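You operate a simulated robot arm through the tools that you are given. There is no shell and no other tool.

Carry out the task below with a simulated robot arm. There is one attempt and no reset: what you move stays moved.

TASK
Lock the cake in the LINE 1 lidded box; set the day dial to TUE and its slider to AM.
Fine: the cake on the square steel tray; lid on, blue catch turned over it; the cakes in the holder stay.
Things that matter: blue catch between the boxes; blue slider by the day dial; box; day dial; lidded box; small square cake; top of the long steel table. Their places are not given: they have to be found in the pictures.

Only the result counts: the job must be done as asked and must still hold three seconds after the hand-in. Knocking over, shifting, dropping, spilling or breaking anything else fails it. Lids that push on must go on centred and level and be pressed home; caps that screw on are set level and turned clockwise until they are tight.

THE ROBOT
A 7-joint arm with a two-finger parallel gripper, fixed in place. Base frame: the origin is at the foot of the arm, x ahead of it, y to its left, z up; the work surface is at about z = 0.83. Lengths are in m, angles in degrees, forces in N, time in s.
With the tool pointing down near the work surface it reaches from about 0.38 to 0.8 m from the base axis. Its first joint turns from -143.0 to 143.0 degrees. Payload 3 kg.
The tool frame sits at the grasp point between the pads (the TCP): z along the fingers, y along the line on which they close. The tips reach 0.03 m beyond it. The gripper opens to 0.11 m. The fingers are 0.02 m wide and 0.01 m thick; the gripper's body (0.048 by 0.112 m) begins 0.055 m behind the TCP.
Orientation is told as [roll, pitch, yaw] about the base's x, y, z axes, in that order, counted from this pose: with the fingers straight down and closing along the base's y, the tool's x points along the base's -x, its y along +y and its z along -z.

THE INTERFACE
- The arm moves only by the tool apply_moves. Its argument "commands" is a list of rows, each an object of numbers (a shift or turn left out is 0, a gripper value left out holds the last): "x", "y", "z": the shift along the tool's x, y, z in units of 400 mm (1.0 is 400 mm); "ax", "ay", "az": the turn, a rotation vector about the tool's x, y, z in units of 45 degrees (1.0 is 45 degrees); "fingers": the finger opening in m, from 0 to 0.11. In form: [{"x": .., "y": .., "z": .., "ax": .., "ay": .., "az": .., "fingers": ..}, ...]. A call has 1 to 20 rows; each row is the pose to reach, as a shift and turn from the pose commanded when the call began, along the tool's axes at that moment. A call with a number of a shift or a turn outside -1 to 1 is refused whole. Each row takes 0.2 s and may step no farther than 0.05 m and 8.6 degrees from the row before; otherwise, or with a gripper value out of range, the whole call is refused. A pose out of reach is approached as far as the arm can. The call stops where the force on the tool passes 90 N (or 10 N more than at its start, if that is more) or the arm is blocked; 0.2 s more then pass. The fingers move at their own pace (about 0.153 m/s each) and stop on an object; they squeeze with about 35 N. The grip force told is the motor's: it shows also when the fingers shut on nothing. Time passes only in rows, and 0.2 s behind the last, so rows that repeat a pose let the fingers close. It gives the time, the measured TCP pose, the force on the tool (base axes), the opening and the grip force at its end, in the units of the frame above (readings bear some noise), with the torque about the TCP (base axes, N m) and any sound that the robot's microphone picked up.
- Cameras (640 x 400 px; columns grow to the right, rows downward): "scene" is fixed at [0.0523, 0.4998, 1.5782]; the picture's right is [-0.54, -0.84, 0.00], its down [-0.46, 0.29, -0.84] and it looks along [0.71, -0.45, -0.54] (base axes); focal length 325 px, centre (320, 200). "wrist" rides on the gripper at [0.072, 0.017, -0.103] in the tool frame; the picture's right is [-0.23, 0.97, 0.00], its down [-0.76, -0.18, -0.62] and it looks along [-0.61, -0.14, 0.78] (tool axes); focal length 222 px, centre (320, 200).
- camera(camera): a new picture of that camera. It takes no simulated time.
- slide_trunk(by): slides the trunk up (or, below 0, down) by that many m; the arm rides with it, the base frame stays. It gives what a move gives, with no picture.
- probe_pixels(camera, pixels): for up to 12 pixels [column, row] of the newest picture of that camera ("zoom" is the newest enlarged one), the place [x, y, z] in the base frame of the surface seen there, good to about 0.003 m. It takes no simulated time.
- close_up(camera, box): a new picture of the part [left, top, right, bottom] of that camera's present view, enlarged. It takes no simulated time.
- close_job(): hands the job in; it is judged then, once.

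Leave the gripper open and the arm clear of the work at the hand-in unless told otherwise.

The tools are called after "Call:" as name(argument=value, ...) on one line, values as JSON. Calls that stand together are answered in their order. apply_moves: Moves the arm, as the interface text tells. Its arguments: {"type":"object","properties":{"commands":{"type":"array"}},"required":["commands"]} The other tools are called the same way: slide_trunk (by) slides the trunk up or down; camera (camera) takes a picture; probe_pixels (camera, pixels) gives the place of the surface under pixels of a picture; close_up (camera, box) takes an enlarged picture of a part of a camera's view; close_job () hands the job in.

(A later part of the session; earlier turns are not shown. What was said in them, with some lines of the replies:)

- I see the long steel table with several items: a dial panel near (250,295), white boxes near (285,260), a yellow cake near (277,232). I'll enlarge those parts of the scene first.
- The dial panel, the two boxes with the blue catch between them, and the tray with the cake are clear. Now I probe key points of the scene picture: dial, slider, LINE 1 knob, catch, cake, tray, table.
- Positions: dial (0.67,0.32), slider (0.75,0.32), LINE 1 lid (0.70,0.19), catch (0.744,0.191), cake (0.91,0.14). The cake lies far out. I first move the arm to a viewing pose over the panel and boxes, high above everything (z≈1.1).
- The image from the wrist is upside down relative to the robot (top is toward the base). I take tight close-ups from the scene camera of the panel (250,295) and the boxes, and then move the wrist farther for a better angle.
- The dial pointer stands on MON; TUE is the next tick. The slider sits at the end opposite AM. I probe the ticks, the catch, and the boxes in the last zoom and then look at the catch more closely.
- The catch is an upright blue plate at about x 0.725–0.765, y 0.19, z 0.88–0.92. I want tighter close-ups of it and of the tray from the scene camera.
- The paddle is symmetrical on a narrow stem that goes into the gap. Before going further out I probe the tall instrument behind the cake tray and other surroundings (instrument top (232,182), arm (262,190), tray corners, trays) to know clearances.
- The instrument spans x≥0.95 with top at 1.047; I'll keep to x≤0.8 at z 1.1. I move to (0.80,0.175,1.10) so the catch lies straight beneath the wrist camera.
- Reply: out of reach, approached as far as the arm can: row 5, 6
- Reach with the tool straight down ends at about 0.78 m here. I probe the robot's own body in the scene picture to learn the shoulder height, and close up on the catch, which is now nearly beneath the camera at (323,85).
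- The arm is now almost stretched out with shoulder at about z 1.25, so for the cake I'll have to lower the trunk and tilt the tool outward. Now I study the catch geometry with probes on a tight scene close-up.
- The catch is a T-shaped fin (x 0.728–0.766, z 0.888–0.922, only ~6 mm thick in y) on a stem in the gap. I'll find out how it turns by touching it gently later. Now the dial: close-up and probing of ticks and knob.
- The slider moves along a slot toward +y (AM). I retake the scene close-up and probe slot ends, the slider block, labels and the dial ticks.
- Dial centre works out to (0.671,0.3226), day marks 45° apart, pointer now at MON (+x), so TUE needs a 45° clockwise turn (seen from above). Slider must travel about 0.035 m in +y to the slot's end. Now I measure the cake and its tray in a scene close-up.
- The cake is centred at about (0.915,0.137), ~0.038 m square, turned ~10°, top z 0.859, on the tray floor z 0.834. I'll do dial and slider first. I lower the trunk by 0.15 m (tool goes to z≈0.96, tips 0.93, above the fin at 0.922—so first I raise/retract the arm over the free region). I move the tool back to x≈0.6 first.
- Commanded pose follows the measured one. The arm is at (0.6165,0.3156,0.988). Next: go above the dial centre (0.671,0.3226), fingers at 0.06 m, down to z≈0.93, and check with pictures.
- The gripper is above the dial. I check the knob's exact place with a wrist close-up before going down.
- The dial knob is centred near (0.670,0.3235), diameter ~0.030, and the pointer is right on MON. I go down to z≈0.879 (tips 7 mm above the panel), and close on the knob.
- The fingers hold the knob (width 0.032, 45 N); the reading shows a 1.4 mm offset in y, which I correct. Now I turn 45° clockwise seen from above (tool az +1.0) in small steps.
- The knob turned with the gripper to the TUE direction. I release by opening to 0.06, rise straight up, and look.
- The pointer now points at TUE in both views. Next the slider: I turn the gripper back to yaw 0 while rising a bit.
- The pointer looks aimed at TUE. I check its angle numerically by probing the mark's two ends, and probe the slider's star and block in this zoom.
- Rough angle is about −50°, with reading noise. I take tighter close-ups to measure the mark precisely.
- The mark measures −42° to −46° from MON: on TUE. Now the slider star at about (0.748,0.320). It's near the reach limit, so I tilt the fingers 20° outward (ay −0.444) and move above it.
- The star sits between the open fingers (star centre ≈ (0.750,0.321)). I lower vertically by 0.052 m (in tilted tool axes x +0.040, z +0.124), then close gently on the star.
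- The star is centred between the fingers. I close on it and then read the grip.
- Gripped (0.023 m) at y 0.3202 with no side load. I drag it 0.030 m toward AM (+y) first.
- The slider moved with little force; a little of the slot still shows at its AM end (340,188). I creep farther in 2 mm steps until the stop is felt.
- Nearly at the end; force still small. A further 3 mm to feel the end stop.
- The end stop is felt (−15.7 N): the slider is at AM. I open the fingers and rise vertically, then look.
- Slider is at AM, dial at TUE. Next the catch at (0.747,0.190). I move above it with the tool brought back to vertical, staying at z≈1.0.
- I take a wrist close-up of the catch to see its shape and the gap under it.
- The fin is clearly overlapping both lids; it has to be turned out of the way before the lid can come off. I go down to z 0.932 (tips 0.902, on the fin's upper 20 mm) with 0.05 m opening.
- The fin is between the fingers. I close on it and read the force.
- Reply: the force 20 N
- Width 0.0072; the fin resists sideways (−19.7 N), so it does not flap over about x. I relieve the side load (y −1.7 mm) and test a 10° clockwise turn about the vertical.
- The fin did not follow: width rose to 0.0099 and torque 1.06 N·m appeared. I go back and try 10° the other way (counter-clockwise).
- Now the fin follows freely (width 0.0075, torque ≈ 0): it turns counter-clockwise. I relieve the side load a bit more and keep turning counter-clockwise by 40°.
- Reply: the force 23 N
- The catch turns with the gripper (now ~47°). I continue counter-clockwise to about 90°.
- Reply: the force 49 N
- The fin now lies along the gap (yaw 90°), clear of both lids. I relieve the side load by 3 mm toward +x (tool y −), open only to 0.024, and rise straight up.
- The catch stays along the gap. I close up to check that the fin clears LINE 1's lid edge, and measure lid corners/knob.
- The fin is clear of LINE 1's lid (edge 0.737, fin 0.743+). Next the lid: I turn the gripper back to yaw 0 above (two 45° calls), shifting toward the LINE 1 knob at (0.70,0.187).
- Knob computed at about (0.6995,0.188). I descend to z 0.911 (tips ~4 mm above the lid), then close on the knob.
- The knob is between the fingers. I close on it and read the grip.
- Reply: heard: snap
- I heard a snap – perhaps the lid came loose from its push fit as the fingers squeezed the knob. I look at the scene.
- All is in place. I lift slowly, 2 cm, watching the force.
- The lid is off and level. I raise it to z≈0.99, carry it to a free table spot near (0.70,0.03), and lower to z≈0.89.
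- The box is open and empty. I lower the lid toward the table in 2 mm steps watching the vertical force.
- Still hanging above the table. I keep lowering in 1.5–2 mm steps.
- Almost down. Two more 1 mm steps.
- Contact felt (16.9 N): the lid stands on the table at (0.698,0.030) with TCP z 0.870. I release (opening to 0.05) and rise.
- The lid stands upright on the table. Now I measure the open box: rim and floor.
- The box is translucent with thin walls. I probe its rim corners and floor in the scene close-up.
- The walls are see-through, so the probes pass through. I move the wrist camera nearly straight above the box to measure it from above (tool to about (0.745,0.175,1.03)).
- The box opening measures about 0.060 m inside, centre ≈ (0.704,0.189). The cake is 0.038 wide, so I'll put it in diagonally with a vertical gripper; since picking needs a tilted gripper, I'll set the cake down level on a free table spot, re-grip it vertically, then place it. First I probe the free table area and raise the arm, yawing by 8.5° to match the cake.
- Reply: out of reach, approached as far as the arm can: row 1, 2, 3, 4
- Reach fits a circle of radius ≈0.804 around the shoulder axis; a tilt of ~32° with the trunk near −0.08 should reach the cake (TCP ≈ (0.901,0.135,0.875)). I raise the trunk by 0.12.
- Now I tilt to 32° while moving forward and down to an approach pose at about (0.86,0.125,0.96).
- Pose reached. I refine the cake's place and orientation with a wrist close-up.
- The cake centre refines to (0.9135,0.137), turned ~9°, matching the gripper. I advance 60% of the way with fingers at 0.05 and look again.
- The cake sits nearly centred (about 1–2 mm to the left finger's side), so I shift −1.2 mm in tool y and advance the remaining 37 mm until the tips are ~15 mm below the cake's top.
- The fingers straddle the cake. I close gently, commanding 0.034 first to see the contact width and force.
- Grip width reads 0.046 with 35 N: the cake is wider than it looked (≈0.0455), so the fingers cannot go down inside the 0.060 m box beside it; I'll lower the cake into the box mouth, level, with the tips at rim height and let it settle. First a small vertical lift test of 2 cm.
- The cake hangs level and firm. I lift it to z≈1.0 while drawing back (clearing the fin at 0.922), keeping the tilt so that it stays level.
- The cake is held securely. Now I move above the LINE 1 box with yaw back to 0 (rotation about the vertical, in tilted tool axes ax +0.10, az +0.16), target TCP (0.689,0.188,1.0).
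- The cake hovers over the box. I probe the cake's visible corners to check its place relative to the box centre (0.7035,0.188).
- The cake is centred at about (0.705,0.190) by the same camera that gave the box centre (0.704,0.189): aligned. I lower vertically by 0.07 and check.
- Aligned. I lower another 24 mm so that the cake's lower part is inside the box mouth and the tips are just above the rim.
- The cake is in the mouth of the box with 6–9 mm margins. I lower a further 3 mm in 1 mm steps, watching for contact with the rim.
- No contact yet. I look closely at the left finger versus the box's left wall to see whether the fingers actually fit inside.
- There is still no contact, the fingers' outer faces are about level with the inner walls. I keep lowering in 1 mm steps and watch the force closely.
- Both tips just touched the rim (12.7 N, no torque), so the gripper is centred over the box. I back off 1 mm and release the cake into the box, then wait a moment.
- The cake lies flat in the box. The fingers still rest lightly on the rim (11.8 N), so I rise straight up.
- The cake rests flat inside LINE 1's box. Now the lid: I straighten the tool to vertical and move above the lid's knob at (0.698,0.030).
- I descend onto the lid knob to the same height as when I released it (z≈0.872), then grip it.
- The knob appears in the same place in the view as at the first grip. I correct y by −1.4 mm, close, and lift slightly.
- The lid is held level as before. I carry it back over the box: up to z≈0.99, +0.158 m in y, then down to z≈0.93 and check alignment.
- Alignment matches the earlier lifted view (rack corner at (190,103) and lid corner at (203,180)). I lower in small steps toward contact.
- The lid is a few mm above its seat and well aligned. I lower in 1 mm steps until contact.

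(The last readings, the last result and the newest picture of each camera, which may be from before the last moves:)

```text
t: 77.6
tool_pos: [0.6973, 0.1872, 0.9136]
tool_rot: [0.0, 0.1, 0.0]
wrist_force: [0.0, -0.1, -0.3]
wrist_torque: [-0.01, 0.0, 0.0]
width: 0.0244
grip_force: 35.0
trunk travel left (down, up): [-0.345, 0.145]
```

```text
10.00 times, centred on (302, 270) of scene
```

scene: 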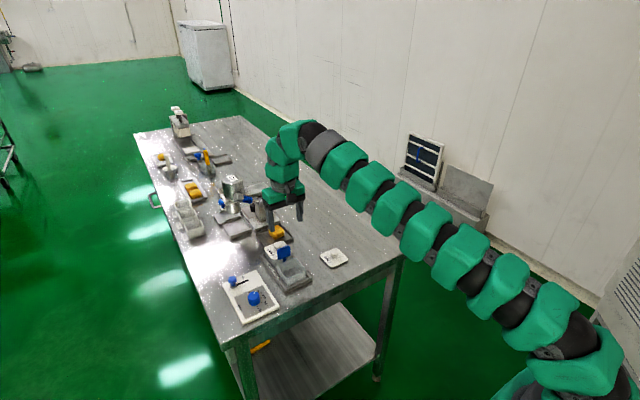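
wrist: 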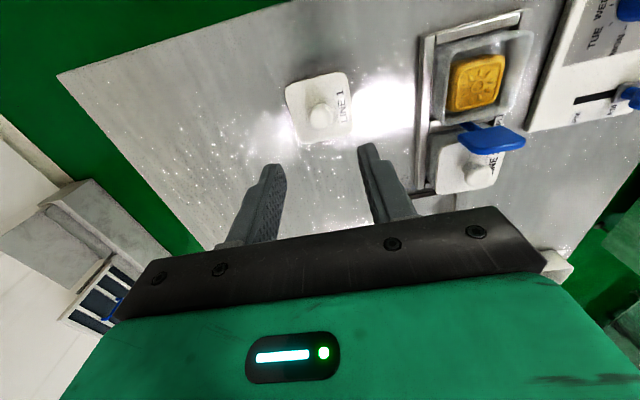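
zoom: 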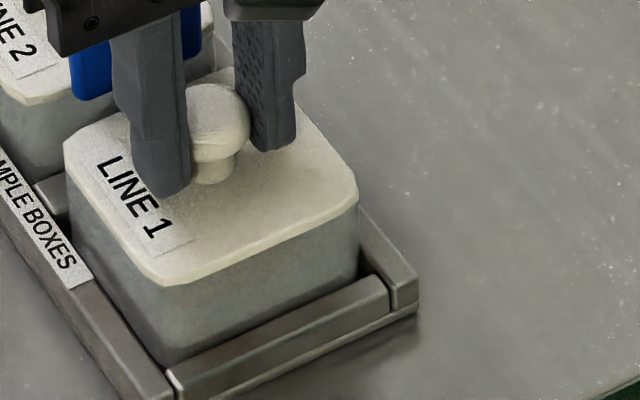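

Call:
apply_moves(commands=[{"z": 0.0025, "fingers": 0.0}, {"z": 0.005, "fingers": 0.0}, {"z": 0.0075, "fingers": 0.0}, {"z": 0.0075, "fingers": 0.0}])

```text
t: 78.6
tool_pos: [0.6987, 0.1883, 0.9125]
tool_rot: [-0.1, -0.2, 0.0]
wrist_force: [1.4, -0.8, 16.8]
wrist_torque: [0.0, 0.18, -0.04]
width: 0.0243
grip_force: 34.7
trunk travel left (down, up): [-0.345, 0.145]
```

Contact: 16.8 N. Now I press it home gradually through the knob.

Call:
apply_moves(commands=[{"z": 0.0025, "fingers": 0.0}, {"z": 0.005, "fingers": 0.0}, {"z": 0.0075, "fingers": 0.0}, {"z": 0.01, "fingers": 0.0}, {"z": 0.01, "fingers": 0.0}])

Call:
close_up(camera="scene", box=[280, 250, 325, 290])

```text
t: 79.8
tool_pos: [0.6977, 0.1873, 0.909]
tool_rot: [0.0, -0.2, 0.0]
wrist_force: [6.4, 1.1, 36.0]
wrist_torque: [0.02, -0.38, 0.01]
width: 0.0244
grip_force: 35.0
trunk travel left (down, up): [-0.345, 0.145]
```

```text
10.00 times, centred on (302, 270) of scene
```

zoom: 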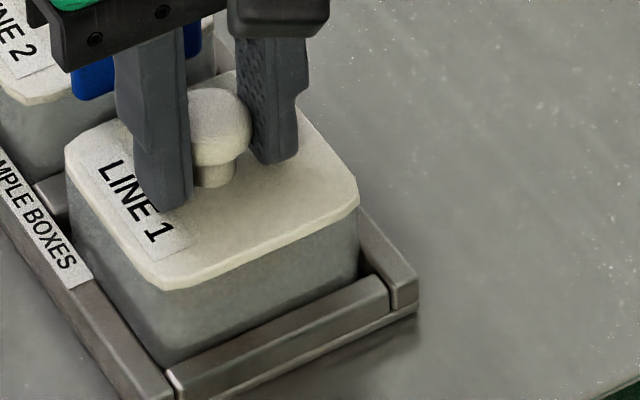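

36 N and the lid went down about 1 mm; no snap yet. I continue pressing (the tips now also bear on the lid on both sides of the knob).

Call:
apply_moves(commands=[{"z": 0.0025, "fingers": 0.0}, {"z": 0.005, "fingers": 0.0}, {"z": 0.0075, "fingers": 0.0}, {"z": 0.01, "fingers": 0.0}, {"z": 0.01, "fingers": 0.0}])

Call:
close_up(camera="scene", box=[280, 250, 325, 290])

```text
t: 81.0
tool_pos: [0.6949, 0.1877, 0.9058]
tool_rot: [0.1, -0.3, 0.0]
wrist_force: [5.2, 2.8, 57.4]
wrist_torque: [0.03, -0.11, 0.05]
width: 0.024
grip_force: 34.5
trunk travel left (down, up): [-0.345, 0.145]
```

```text
10.00 times, centred on (302, 270) of scene
```

zoom: 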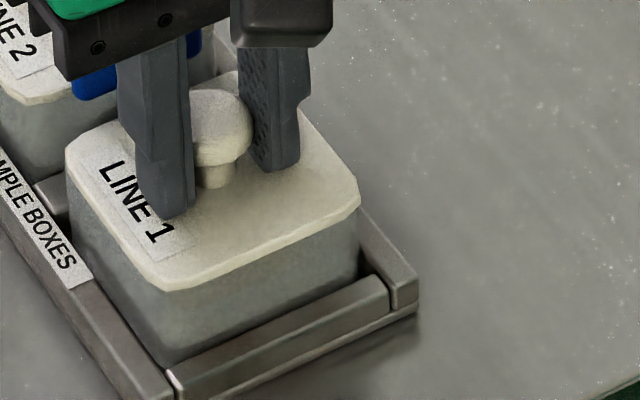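

57 N, no snap yet; the fingers are sliding down the knob. I press a bit further toward ~80 N.

Call:
apply_moves(commands=[{"z": 0.0025, "fingers": 0.0}, {"z": 0.005, "fingers": 0.0}, {"z": 0.0065, "fingers": 0.0}, {"z": 0.0065, "fingers": 0.0}])

Call:
close_up(camera="scene", box=[280, 250, 325, 290])

```text
t: 82.1
tool_pos: [0.6986, 0.1883, 0.9066]
tool_rot: [0.2, -0.8, 0.0]
wrist_force: [-1.3, 0.8, 30.8]
wrist_torque: [-0.27, 0.96, 0.0]
width: 0.0242
grip_force: 35.4
trunk travel left (down, up): [-0.345, 0.145]
stopped in row 4: the force on the tool passed its limit at 91 N (the readings are from after the stop); the commanded pose is now the measured one
```

```text
10.00 times, centred on (302, 270) of scene
```

zoom: 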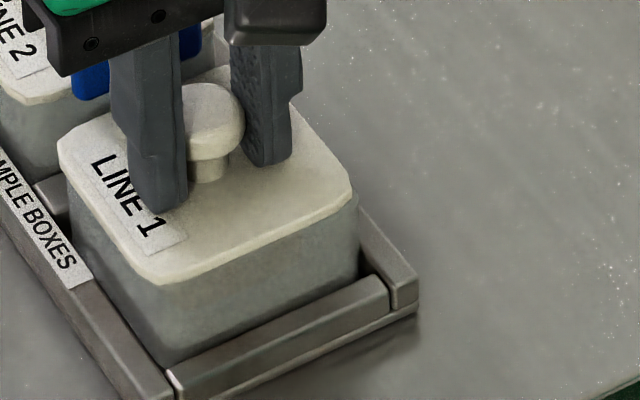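

The force limit stopped it and the lid shifted slightly (its corner moved from (68,145) to (58,145)). I relieve the pressure by lifting 3 mm and inspect.

Call:
apply_moves(commands=[{"z": -0.004, "fingers": 0.0}, {"z": -0.0075, "fingers": 0.0}, {"z": -0.0075, "fingers": 0.0}])

Call:
close_up(camera="scene", box=[280, 250, 325, 290])

Call:
close_up(camera="wrist", box=[230, 40, 410, 240])

```text
t: 82.9
tool_pos: [0.6975, 0.1884, 0.9052]
tool_rot: [0.1, -0.4, 0.0]
wrist_force: [6.7, 3.3, 19.0]
wrist_torque: [0.09, -0.29, 0.03]
width: 0.0243
grip_force: 35.4
trunk travel left (down, up): [-0.345, 0.145]
```

```text
10.00 times, centred on (302, 270) of scene
```

zoom: 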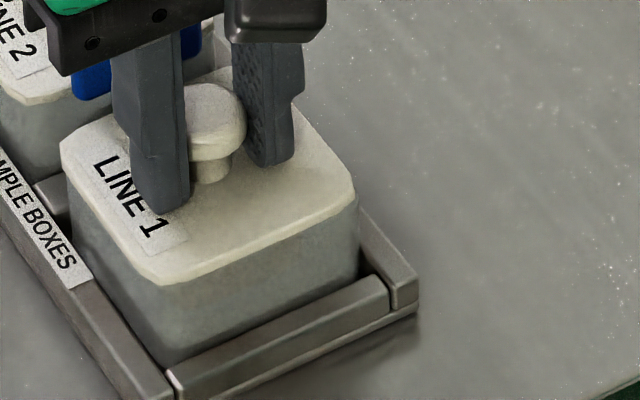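

```text
2.00 times, centred on (320, 140) of wrist
```

zoom: 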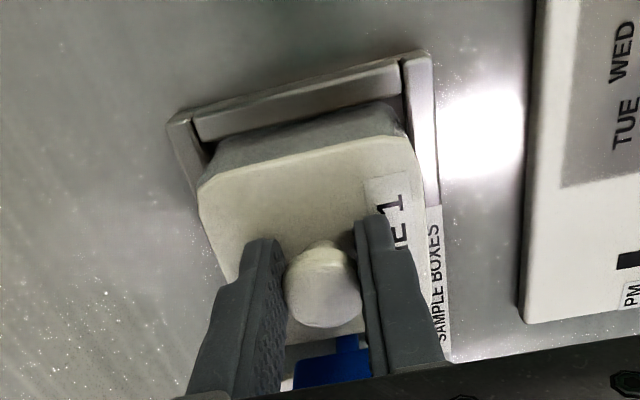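

I compare with the original seated lid: before the last push the lid matched its original place (left corner at pixel (276.5,264.4), bottom (286.7,278.4)); now it's shifted ~3 mm. I zoom in on the lid edges to see whether it is seated or cocked.

Call:
close_up(camera="scene", box=[272, 258, 292, 278])

Call:
close_up(camera="scene", box=[284, 262, 312, 284])

Call:
close_up(camera="wrist", box=[280, 80, 390, 150])

```text
16.00 times, centred on (282, 268) of scene
```

zoom: 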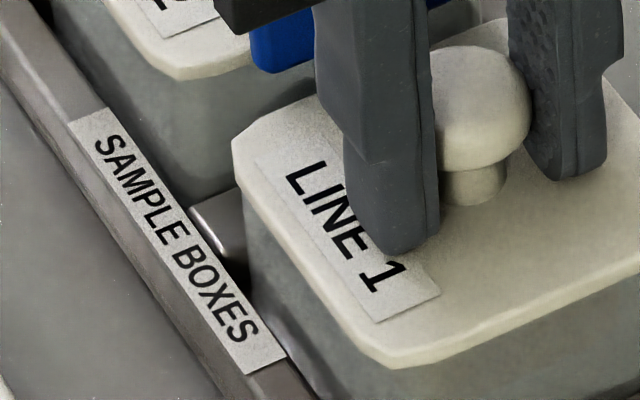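

```text
16.00 times, centred on (298, 273) of scene
```

zoom: 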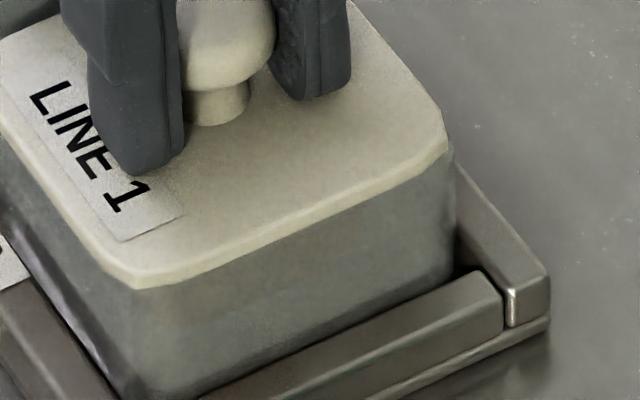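

```text
5.71 times, centred on (335, 115) of wrist
```

zoom: 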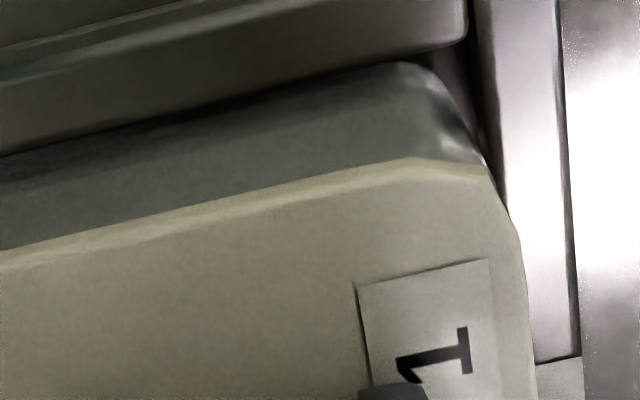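

To compare exactly, I repeat the very same close-up windows as taken of the original seated lid ([294,238,334,278] and [270,236,320,280]).

Call:
close_up(camera="scene", box=[294, 238, 334, 278])

Call:
close_up(camera="scene", box=[270, 236, 320, 280])

```text
10.00 times, centred on (314, 258) of scene
```

zoom: 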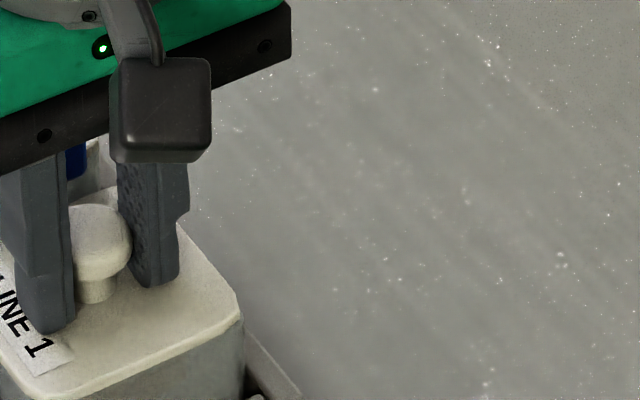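

```text
9.09 times, centred on (295, 258) of scene
```

zoom: 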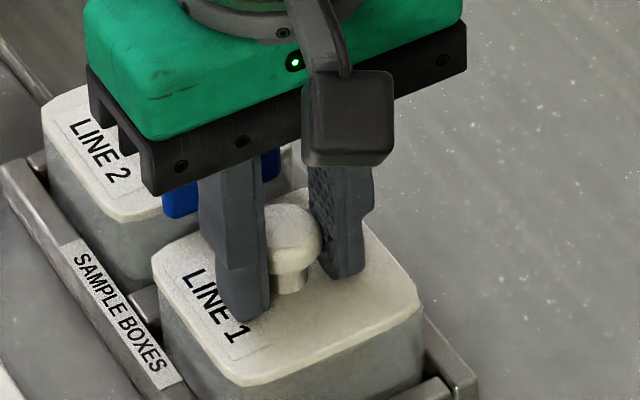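

In these same windows the lid's corners, label and knob coincide with the original seated picture within ~0.5 mm: the last push moved it into its original place. I relieve the remaining press, open the fingers, and rise to inspect.

Call:
apply_moves(commands=[{"z": -0.004, "fingers": 0.0}, {"z": -0.004, "fingers": 0.045}, {"z": -0.004, "fingers": 0.045}, {"z": -0.03, "fingers": 0.045}, {"z": -0.1, "fingers": 0.045}, {"z": -0.2, "fingers": 0.045}, {"z": -0.2, "fingers": 0.045}])

Call:
close_up(camera="scene", box=[270, 236, 320, 280])

Call:
close_up(camera="wrist", box=[250, 50, 390, 190])

```text
t: 84.5
tool_pos: [0.6986, 0.1869, 0.986]
tool_rot: [0.2, -0.3, 0.0]
wrist_force: [1.1, 0.1, 0.1]
wrist_torque: [0.0, -0.05, -0.02]
width: 0.045
grip_force: 0.2
trunk travel left (down, up): [-0.345, 0.145]
heard: snap
```

```text
9.09 times, centred on (295, 258) of scene
```

zoom: 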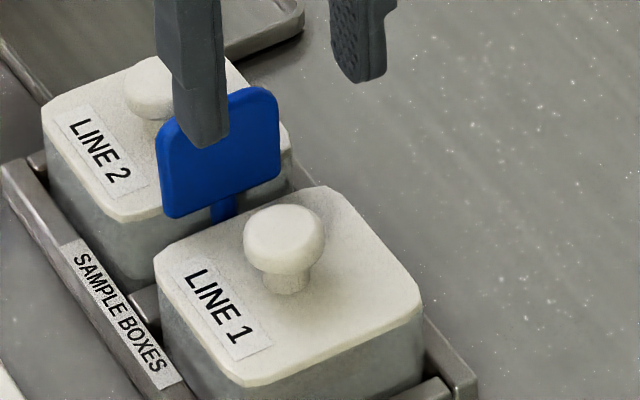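

```text
2.86 times, centred on (320, 120) of wrist
```

zoom: 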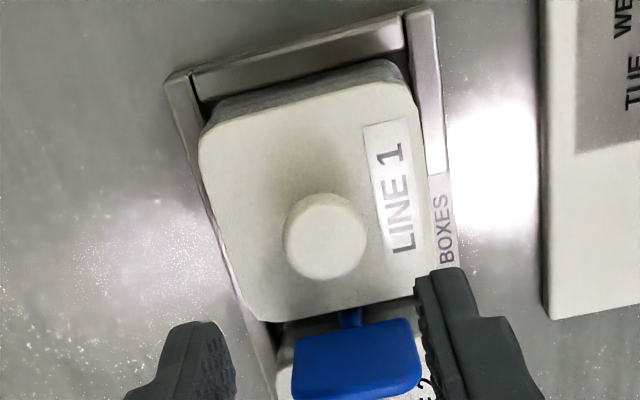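

Another snap was heard and the lid sits within ~1 mm of its original place. To make sure it is home, I'll close the fingers and press straight down on the knob's centre (0.700,0.1875). First I move to just above the knob top (tips ≈0.906).

Call:
apply_moves(commands=[{"x": -0.0035, "y": 0.0015, "fingers": 0.0}, {"x": -0.0035, "y": 0.0015, "z": 0.06, "fingers": 0.0}, {"x": -0.0035, "y": 0.0015, "z": 0.124, "fingers": 0.0}, {"x": -0.0035, "y": 0.0015, "z": 0.124, "fingers": 0.0}])

Call:
close_up(camera="scene", box=[270, 236, 320, 280])

Call:
close_up(camera="wrist", box=[250, 50, 390, 190])

```text
t: 85.5
tool_pos: [0.6994, 0.1879, 0.9355]
tool_rot: [-0.1, -0.3, 0.0]
wrist_force: [-1.0, 0.9, 0.5]
wrist_torque: [-0.03, 0.0, -0.03]
width: 0.0
grip_force: 34.4
trunk travel left (down, up): [-0.345, 0.145]
```

```text
9.09 times, centred on (295, 258) of scene
```

zoom: 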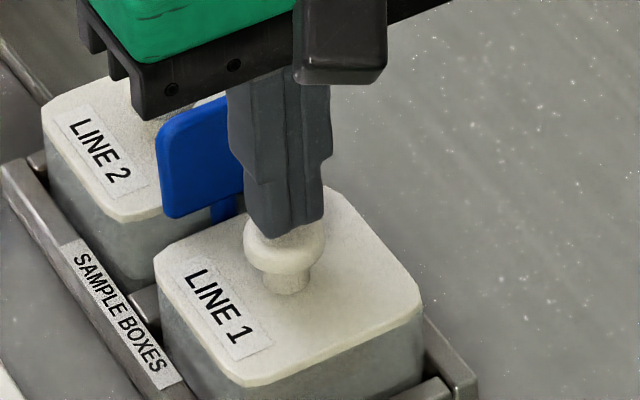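

```text
2.86 times, centred on (320, 120) of wrist
```

zoom: 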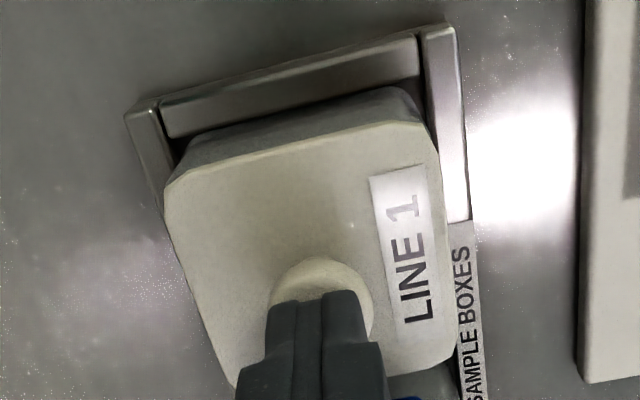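

The closed tips are over the knob's centre. I press down in 1 mm steps, reading force and sound.

Call:
apply_moves(commands=[{"z": 0.0025, "fingers": 0.0}, {"z": 0.005, "fingers": 0.0}, {"z": 0.0075, "fingers": 0.0}, {"z": 0.01, "fingers": 0.0}, {"z": 0.01, "fingers": 0.0}])

```text
t: 86.7
tool_pos: [0.6995, 0.1885, 0.9316]
tool_rot: [0.2, -0.3, -0.1]
wrist_force: [0.5, 1.0, -0.4]
wrist_torque: [-0.01, 0.01, -0.02]
width: 0.0
grip_force: 35.2
trunk travel left (down, up): [-0.345, 0.145]
```

Call:
apply_moves(commands=[{"z": 0.0025, "fingers": 0.0}, {"z": 0.005, "fingers": 0.0}, {"z": 0.0075, "fingers": 0.0}, {"z": 0.0075, "fingers": 0.0}])

```text
t: 87.7
tool_pos: [0.6997, 0.1876, 0.9296]
tool_rot: [0.1, -0.4, 0.0]
wrist_force: [2.2, 0.5, 6.5]
wrist_torque: [0.03, 0.02, -0.01]
width: 0.0
grip_force: 34.5
trunk travel left (down, up): [-0.345, 0.145]
```

Contact with the knob top (6.5 N at z 0.9296). I press on gradually toward 40–50 N.

Call:
apply_moves(commands=[{"z": 0.0025, "fingers": 0.0}, {"z": 0.005, "fingers": 0.0}, {"z": 0.0075, "fingers": 0.0}, {"z": 0.01, "fingers": 0.0}, {"z": 0.01, "fingers": 0.0}])

Call:
close_up(camera="scene", box=[270, 236, 320, 280])

```text
t: 88.9
tool_pos: [0.6999, 0.1894, 0.928]
tool_rot: [0.2, -0.8, 0.0]
wrist_force: [8.0, 1.3, 50.4]
wrist_torque: [0.01, -0.09, 0.01]
width: 0.0
grip_force: 34.8
trunk travel left (down, up): [-0.345, 0.145]
```

```text
9.09 times, centred on (295, 258) of scene
```

zoom: 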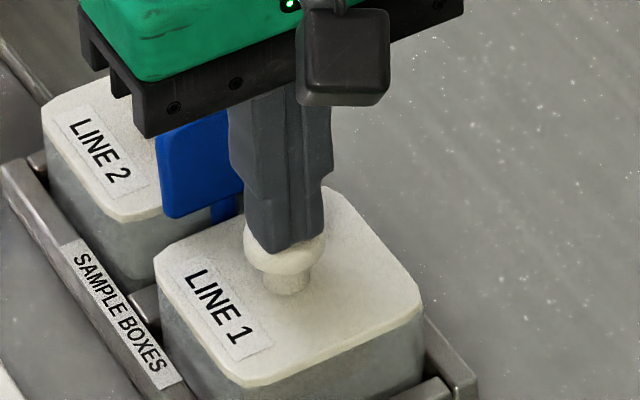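

At 50 N nothing moves any more: the lid is down on the box. I rise and compare the lid again with the original windows.

Call:
apply_moves(commands=[{"z": -0.01, "fingers": 0.0}, {"z": -0.05, "fingers": 0.0}, {"z": -0.14, "fingers": 0.0}, {"z": -0.2, "fingers": 0.0}, {"z": -0.2, "fingers": 0.0}])

Call:
close_up(camera="scene", box=[294, 238, 334, 278])

Call:
close_up(camera="scene", box=[270, 236, 320, 280])

Call:
close_up(camera="scene", box=[280, 256, 312, 284])

```text
t: 90.1
tool_pos: [0.6987, 0.1888, 1.0042]
tool_rot: [0.1, -0.2, 0.0]
wrist_force: [-0.3, -0.5, 0.8]
wrist_torque: [0.01, -0.01, 0.02]
width: 0.0
grip_force: 34.7
trunk travel left (down, up): [-0.345, 0.145]
```

```text
10.00 times, centred on (314, 258) of scene
```

zoom: 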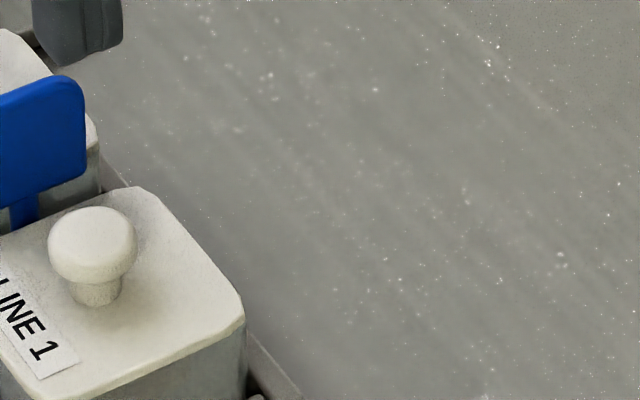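

```text
9.09 times, centred on (295, 258) of scene
```

zoom: 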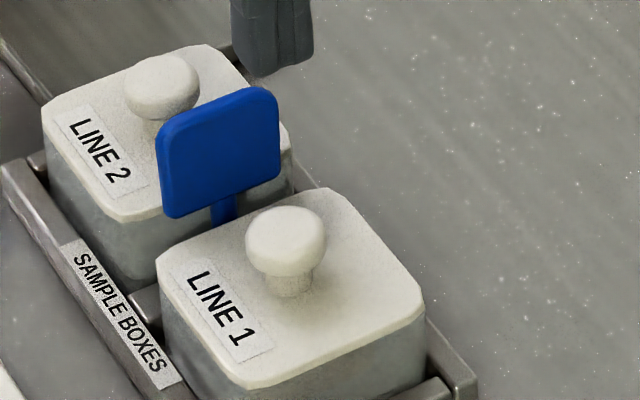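

```text
14.29 times, centred on (296, 270) of scene
```

zoom: 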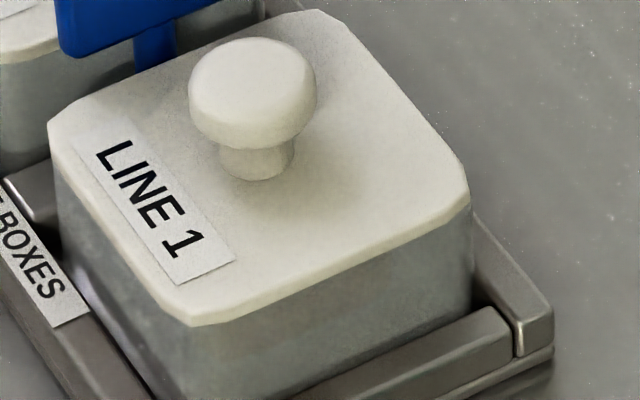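

The lid-to-box relation looks the same as originally (and same as LINE 2's). I probe the heights of the lid's corners and of LINE 2's lid as reference for level.

Call:
probe_pixels(camera="zoom", pixels=[[75, 120], [310, 30], [450, 190], [200, 305], [130, 90], [380, 90], [330, 250], [120, 240], [350, 180], [20, 30], [250, 75], [300, 130]])

Call:
close_up(camera="scene", box=[262, 236, 294, 264])

Call:
probe_pixels(camera="zoom", pixels=[[150, 130], [200, 160], [260, 60], [230, 220], [190, 230], [330, 110], [300, 80], [240, 180], [280, 50], [160, 180]])

```text
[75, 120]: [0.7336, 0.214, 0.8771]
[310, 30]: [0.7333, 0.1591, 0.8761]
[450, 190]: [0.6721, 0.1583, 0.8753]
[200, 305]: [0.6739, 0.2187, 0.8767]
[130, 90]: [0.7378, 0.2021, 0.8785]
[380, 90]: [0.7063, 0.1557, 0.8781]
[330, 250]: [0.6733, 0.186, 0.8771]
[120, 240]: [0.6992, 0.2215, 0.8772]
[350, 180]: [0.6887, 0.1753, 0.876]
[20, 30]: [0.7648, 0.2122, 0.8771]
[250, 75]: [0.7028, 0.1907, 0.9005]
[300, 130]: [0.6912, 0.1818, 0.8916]
```

```text
14.29 times, centred on (278, 250) of scene
```

zoom: 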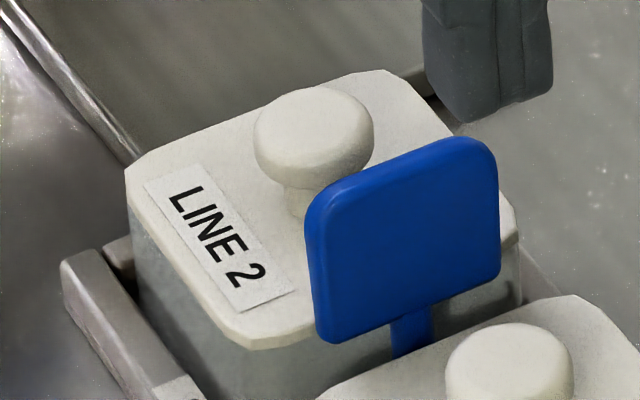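

```text
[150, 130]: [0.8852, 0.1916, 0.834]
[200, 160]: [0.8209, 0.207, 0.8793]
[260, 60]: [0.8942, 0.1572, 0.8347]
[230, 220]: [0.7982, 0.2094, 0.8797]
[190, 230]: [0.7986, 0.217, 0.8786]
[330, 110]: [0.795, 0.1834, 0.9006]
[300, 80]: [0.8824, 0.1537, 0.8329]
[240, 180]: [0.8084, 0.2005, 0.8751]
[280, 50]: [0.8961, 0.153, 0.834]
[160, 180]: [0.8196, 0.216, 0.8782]
```

The lid is level at z≈0.877, same as before. Now the catch: I move above it (0.7475,0.187), open to 0.03 and turn the gripper to yaw +90° in two calls.

Call:
apply_moves(commands=[{"x": -0.06, "y": -0.002, "fingers": 0.03}, {"x": -0.122, "y": -0.004, "fingers": 0.03}, {"x": -0.122, "y": -0.004, "az": -0.15, "fingers": 0.03}, {"x": -0.122, "y": -0.004, "az": -0.3, "fingers": 0.03}, {"x": -0.122, "y": -0.004, "az": -0.45, "fingers": 0.03}, {"x": -0.122, "y": -0.004, "az": -0.6, "fingers": 0.03}, {"x": -0.122, "y": -0.004, "az": -0.75, "fingers": 0.03}, {"x": -0.122, "y": -0.004, "az": -0.9, "fingers": 0.03}, {"x": -0.122, "y": -0.004, "az": -1.0, "fingers": 0.03}, {"x": -0.122, "y": -0.004, "az": -1.0, "fingers": 0.03}])

Call:
apply_moves(commands=[{"az": -0.15, "fingers": 0.03}, {"az": -0.3, "fingers": 0.03}, {"az": -0.45, "fingers": 0.03}, {"az": -0.6, "fingers": 0.03}, {"az": -0.75, "fingers": 0.03}, {"az": -0.9, "fingers": 0.03}, {"az": -1.0, "fingers": 0.03}, {"az": -1.0, "fingers": 0.03}])

Call:
camera(camera="wrist")

Call:
close_up(camera="scene", box=[255, 200, 335, 280])

```text
t: 92.3
tool_pos: [0.7488, 0.1866, 1.0046]
tool_rot: [-0.2, -0.4, 45.1]
wrist_force: [0.4, 0.2, -0.1]
wrist_torque: [0.0, -0.02, 0.0]
width: 0.03
grip_force: 0.0
trunk travel left (down, up): [-0.345, 0.145]
```

```text
t: 94.1
tool_pos: [0.7486, 0.1863, 1.005]
tool_rot: [-0.3, -0.1, 90.1]
wrist_force: [0.1, -0.4, -0.2]
wrist_torque: [0.0, -0.02, -0.01]
width: 0.03
grip_force: 0.1
trunk travel left (down, up): [-0.345, 0.145]
```

```text
taken
```

wrist: 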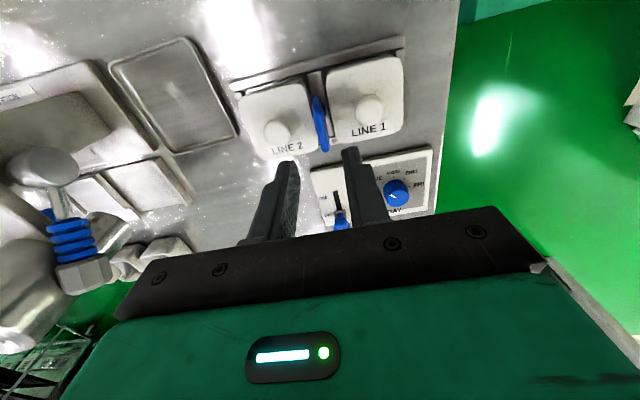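

```text
5.00 times, centred on (295, 240) of scene
```

zoom: 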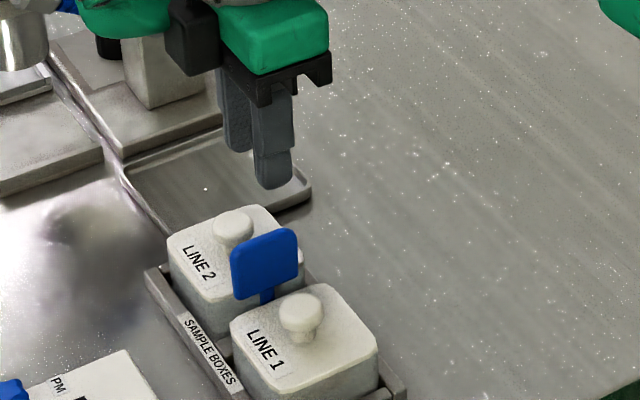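

The fin lies between the open fingers. I descend to z≈0.933 and check before closing.

Call:
apply_moves(commands=[{"y": 0.0028, "z": 0.08, "fingers": 0.03}, {"y": 0.0028, "z": 0.14, "fingers": 0.03}, {"y": 0.0028, "z": 0.18, "fingers": 0.03}, {"y": 0.0028, "z": 0.18, "fingers": 0.03}])

Call:
close_up(camera="wrist", box=[230, 40, 410, 240])

Call:
close_up(camera="scene", box=[265, 225, 325, 285])

```text
t: 95.1
tool_pos: [0.7471, 0.1876, 0.9331]
tool_rot: [-0.3, 0.0, 90.1]
wrist_force: [-0.2, 0.0, -0.1]
wrist_torque: [0.01, 0.01, 0.02]
width: 0.0302
grip_force: 0.1
trunk travel left (down, up): [-0.345, 0.145]
```

```text
2.00 times, centred on (320, 140) of wrist
```

zoom: 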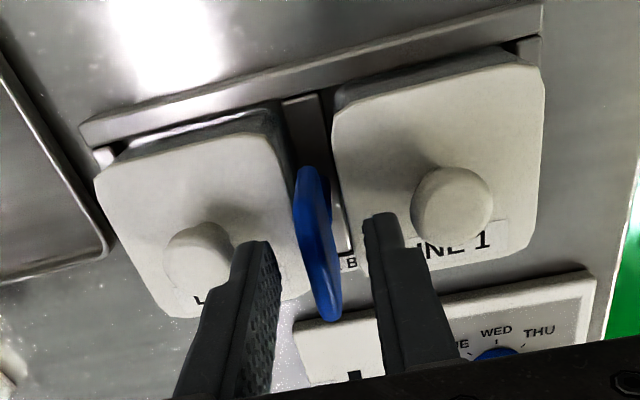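

```text
6.67 times, centred on (295, 255) of scene
```

zoom: 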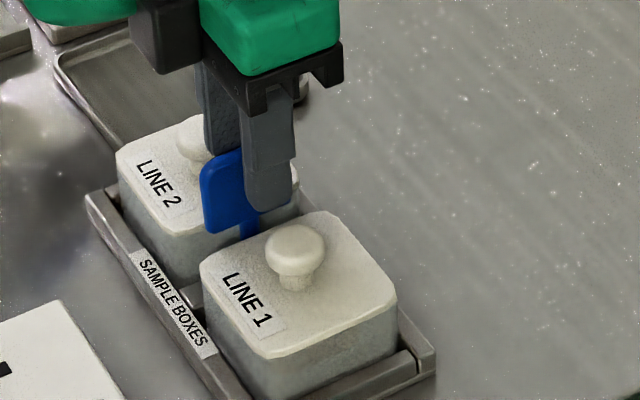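

Well positioned. I close on the fin.

Call:
apply_moves(commands=[{"fingers": 0.0}, {"fingers": 0.0}, {"fingers": 0.0}])

```text
t: 95.9
tool_pos: [0.7477, 0.1874, 0.9324]
tool_rot: [-0.4, 0.0, 90.0]
wrist_force: [4.3, 0.6, 0.9]
wrist_torque: [-0.1, 0.35, -0.02]
width: 0.0074
grip_force: 44.8
trunk travel left (down, up): [-0.345, 0.145]
```

Gripped with little side load. I turn clockwise 45° first (az +1.0).

Call:
apply_moves(commands=[{"az": 0.12, "fingers": 0.0}, {"az": 0.26, "fingers": 0.0}, {"az": 0.4, "fingers": 0.0}, {"az": 0.55, "fingers": 0.0}, {"az": 0.7, "fingers": 0.0}, {"az": 0.85, "fingers": 0.0}, {"az": 1.0, "fingers": 0.0}, {"az": 1.0, "fingers": 0.0}])

Call:
close_up(camera="wrist", box=[230, 40, 410, 240])

Call:
close_up(camera="scene", box=[265, 225, 325, 285])

```text
t: 97.7
tool_pos: [0.747, 0.1876, 0.9338]
tool_rot: [-0.1, -0.2, 44.9]
wrist_force: [-12.2, 0.5, -6.2]
wrist_torque: [-0.78, 1.35, 0.0]
width: 0.0073
grip_force: 45.2
trunk travel left (down, up): [-0.345, 0.145]
```

```text
2.00 times, centred on (320, 140) of wrist
```

zoom: 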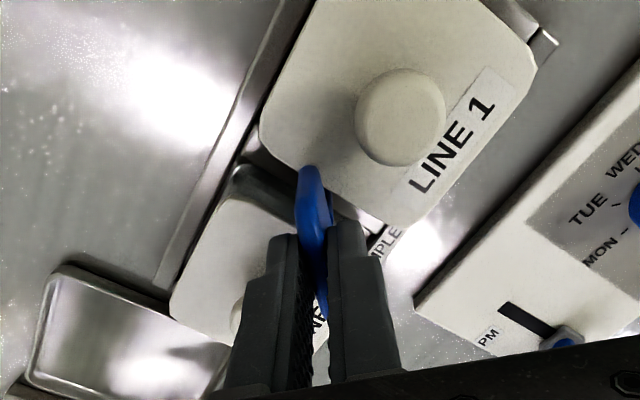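

```text
6.67 times, centred on (295, 255) of scene
```

zoom: 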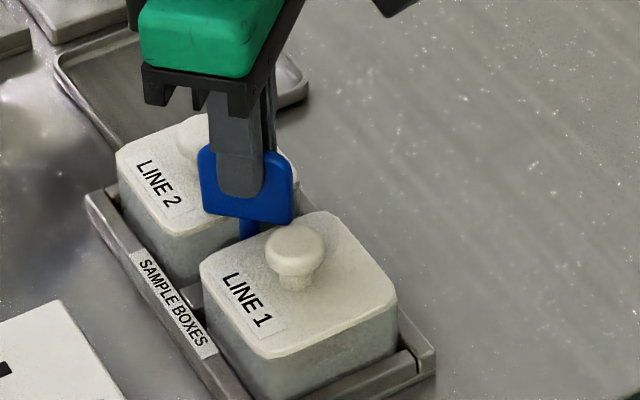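

The catch follows (45° now). I turn the remaining 45° clockwise until the fin lies across the lids, watching torque and width for the stop.

Call:
apply_moves(commands=[{"az": 0.15, "fingers": 0.0}, {"az": 0.3, "fingers": 0.0}, {"az": 0.45, "fingers": 0.0}, {"az": 0.6, "fingers": 0.0}, {"az": 0.75, "fingers": 0.0}, {"az": 0.88, "fingers": 0.0}, {"az": 0.96, "fingers": 0.0}, {"az": 0.96, "fingers": 0.0}])

Call:
close_up(camera="wrist", box=[230, 40, 410, 240])

Call:
close_up(camera="scene", box=[265, 225, 325, 285])

```text
t: 99.5
tool_pos: [0.7458, 0.1874, 0.9328]
tool_rot: [0.0, -0.3, 1.7]
wrist_force: [-24.0, 7.9, -18.1]
wrist_torque: [0.13, -0.14, -0.01]
width: 0.0073
grip_force: 44.7
trunk travel left (down, up): [-0.345, 0.145]
```

```text
2.00 times, centred on (320, 140) of wrist
```

zoom: 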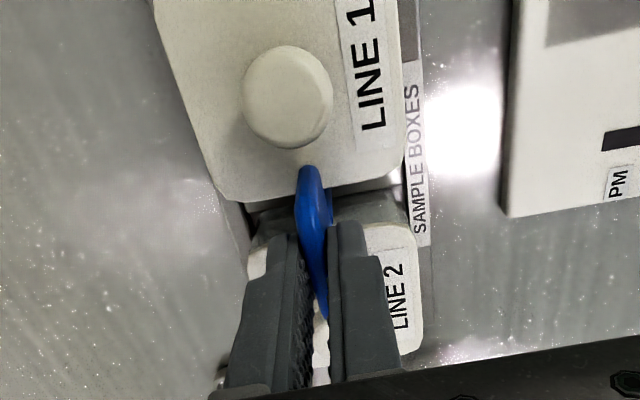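

```text
6.67 times, centred on (295, 255) of scene
```

zoom: 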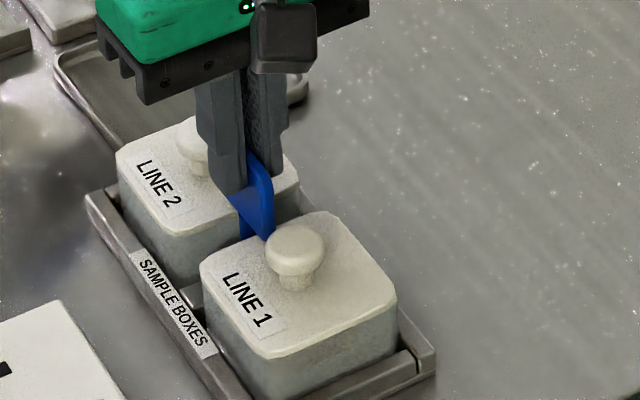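

Yaw reads 1.7°, the fin lies across both lids' edges. I turn the last couple of degrees to its stop.

Call:
apply_moves(commands=[{"x": 0.003, "az": 0.03, "fingers": 0.0}, {"x": 0.003, "az": 0.06, "fingers": 0.0}, {"x": 0.003, "az": 0.06, "fingers": 0.0}])

```text
t: 100.3
tool_pos: [0.7466, 0.1873, 0.9327]
tool_rot: [0.0, -0.4, -0.9]
wrist_force: [-14.9, 12.7, -18.0]
wrist_torque: [0.21, -0.03, 0.59]
width: 0.0072
grip_force: 44.7
trunk travel left (down, up): [-0.345, 0.145]
```

The stop is felt (0.59 N·m at −0.9°). I rotate back 1° to relax, open, and rise straight up.

Call:
apply_moves(commands=[{"az": -0.02, "fingers": 0.0}, {"az": -0.02, "fingers": 0.04}, {"az": -0.02, "fingers": 0.04}, {"az": -0.02, "z": -0.06, "fingers": 0.04}, {"az": -0.02, "z": -0.15, "fingers": 0.04}, {"az": -0.02, "z": -0.2, "fingers": 0.04}, {"az": -0.02, "z": -0.2, "fingers": 0.04}])

Call:
close_up(camera="scene", box=[270, 236, 320, 280])

Call:
camera(camera="wrist")

```text
t: 101.9
tool_pos: [0.7449, 0.1865, 1.0137]
tool_rot: [0.1, -0.3, 0.0]
wrist_force: [-0.3, 0.0, 1.2]
wrist_torque: [-0.03, 0.01, 0.02]
width: 0.0398
grip_force: 0.1
trunk travel left (down, up): [-0.345, 0.145]
```

```text
9.09 times, centred on (295, 258) of scene
```

zoom: 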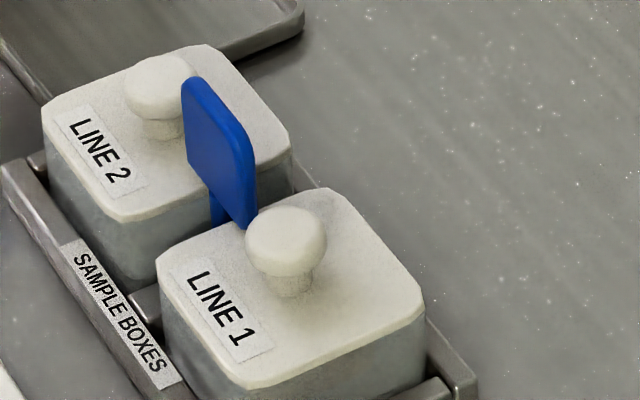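

```text
taken
```

wrist: 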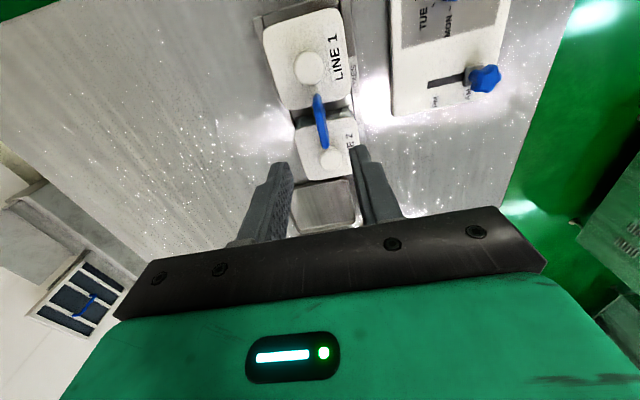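

The catch is back across LINE 1's lid, lid level. I move the arm up and back out of the way with the gripper open, then do final checks.

Call:
apply_moves(commands=[{"z": -0.1, "x": 0.03, "fingers": 0.08}, {"z": -0.2, "x": 0.08, "fingers": 0.08}, {"z": -0.28, "x": 0.16, "fingers": 0.08}, {"z": -0.33, "x": 0.25, "fingers": 0.08}, {"z": -0.375, "x": 0.34, "fingers": 0.08}, {"z": -0.375, "x": 0.43, "y": -0.05, "fingers": 0.08}, {"z": -0.375, "x": 0.5, "y": -0.12, "fingers": 0.08}, {"z": -0.375, "x": 0.5, "y": -0.2, "fingers": 0.08}, {"z": -0.375, "x": 0.5, "y": -0.2, "fingers": 0.08}])

Call:
camera(camera="scene")

Call:
close_up(camera="scene", box=[200, 210, 328, 330])

Call:
close_up(camera="scene", box=[140, 100, 300, 250])

```text
t: 103.9
tool_pos: [0.5452, 0.1058, 1.1627]
tool_rot: [0.0, -0.3, 0.0]
wrist_force: [0.2, -0.1, 0.2]
wrist_torque: [-0.02, -0.01, -0.03]
width: 0.0799
grip_force: 0.0
trunk travel left (down, up): [-0.345, 0.145]
```

```text
taken
```

scene: 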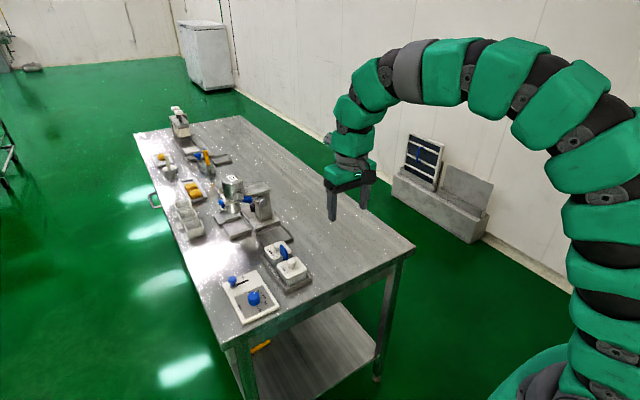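

```text
3.33 times, centred on (264, 270) of scene
```

zoom: 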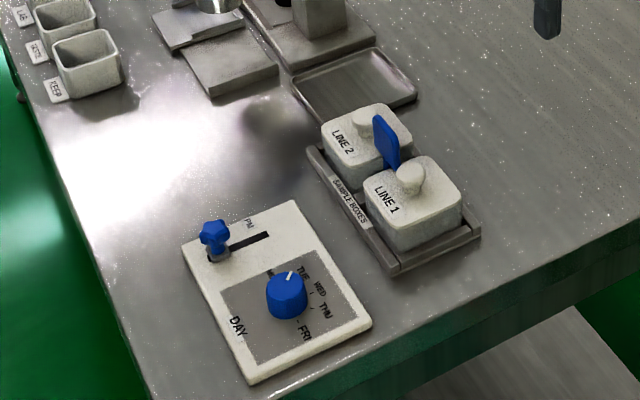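

```text
2.67 times, centred on (220, 175) of scene
```

zoom: 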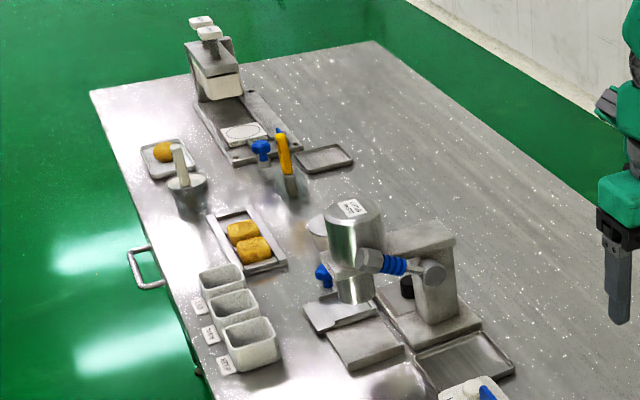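

Everything else stands where it was. A last look at the lid seam of LINE 1 compared with LINE 2's untouched lid at high zoom, and at the dial.

Call:
close_up(camera="scene", box=[274, 260, 294, 282])

Call:
close_up(camera="scene", box=[262, 242, 282, 264])

Call:
close_up(camera="scene", box=[235, 270, 275, 310])

Call:
close_up(camera="wrist", box=[300, 90, 440, 200])

```text
16.00 times, centred on (284, 271) of scene
```

zoom: 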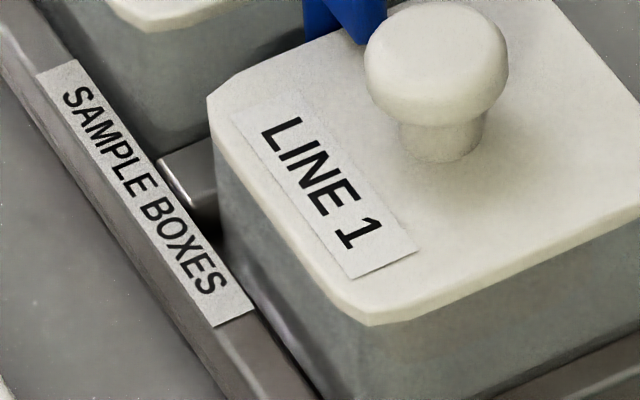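

```text
16.00 times, centred on (272, 253) of scene
```

zoom: 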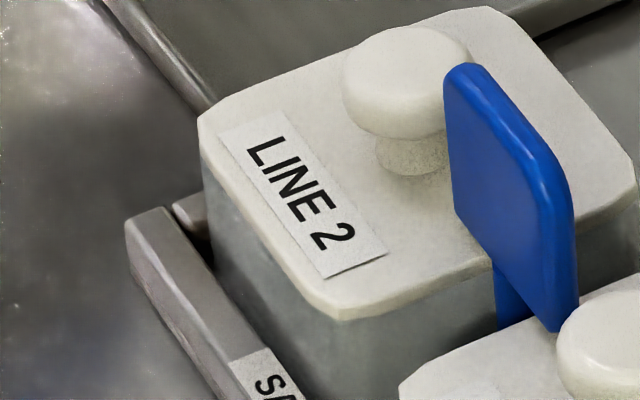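

```text
10.00 times, centred on (255, 290) of scene
```

zoom: 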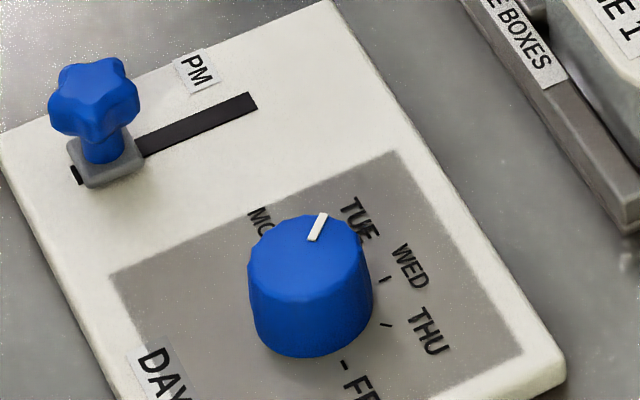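

```text
3.64 times, centred on (370, 145) of wrist
```

zoom: 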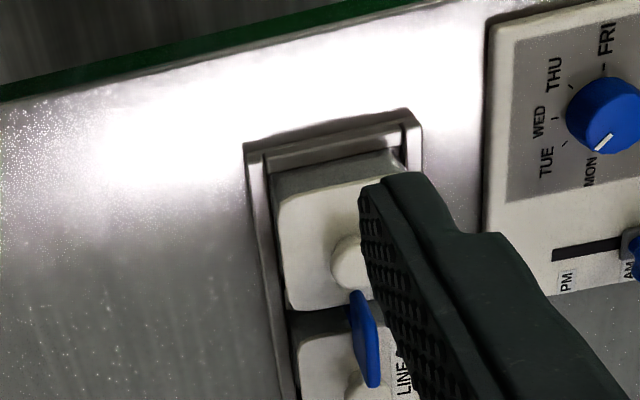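

Final state: the dial mark points at TUE, the slider is at the AM end, and the cake is in LINE 1. The lid seam matches LINE 2's untouched one, and the catch lies across the lid. The arm is clear with the gripper open, so I hand in the job.

Call:
close_job()

```text
The job is handed in.
```

I handed the job in; no verdict came back, so what follows is from my own last pictures and readings.

- **Cake:** it lies flat in the LINE 1 box. The fingers would not fit beside it inside the box, so I let it drop about 2 cm from the rim instead of setting it down.
- **Lid:** it is on and level, and its height and seam match LINE 2's untouched lid. While pressing it home I hit the 90 N force limit once. I heard a snap only when I let go of the knob, and a later 50 N press moved nothing. The box and lid may sit about 1 mm from where they started.
- **Catch:** it is turned across the LINE 1 lid, against its stop. That is where it stood at the start. Its shape reaches over the edges of both lids, so I took this as the locked position; I did not test that it holds the lid down.
- **Dial:** the mark points at TUE, measured within about 3°.
- **Slider:** it is at the AM end; I pushed it until I felt the stop.

The cakes in the holder and everything else on the table look unmoved. The arm is clear with the gripper open.
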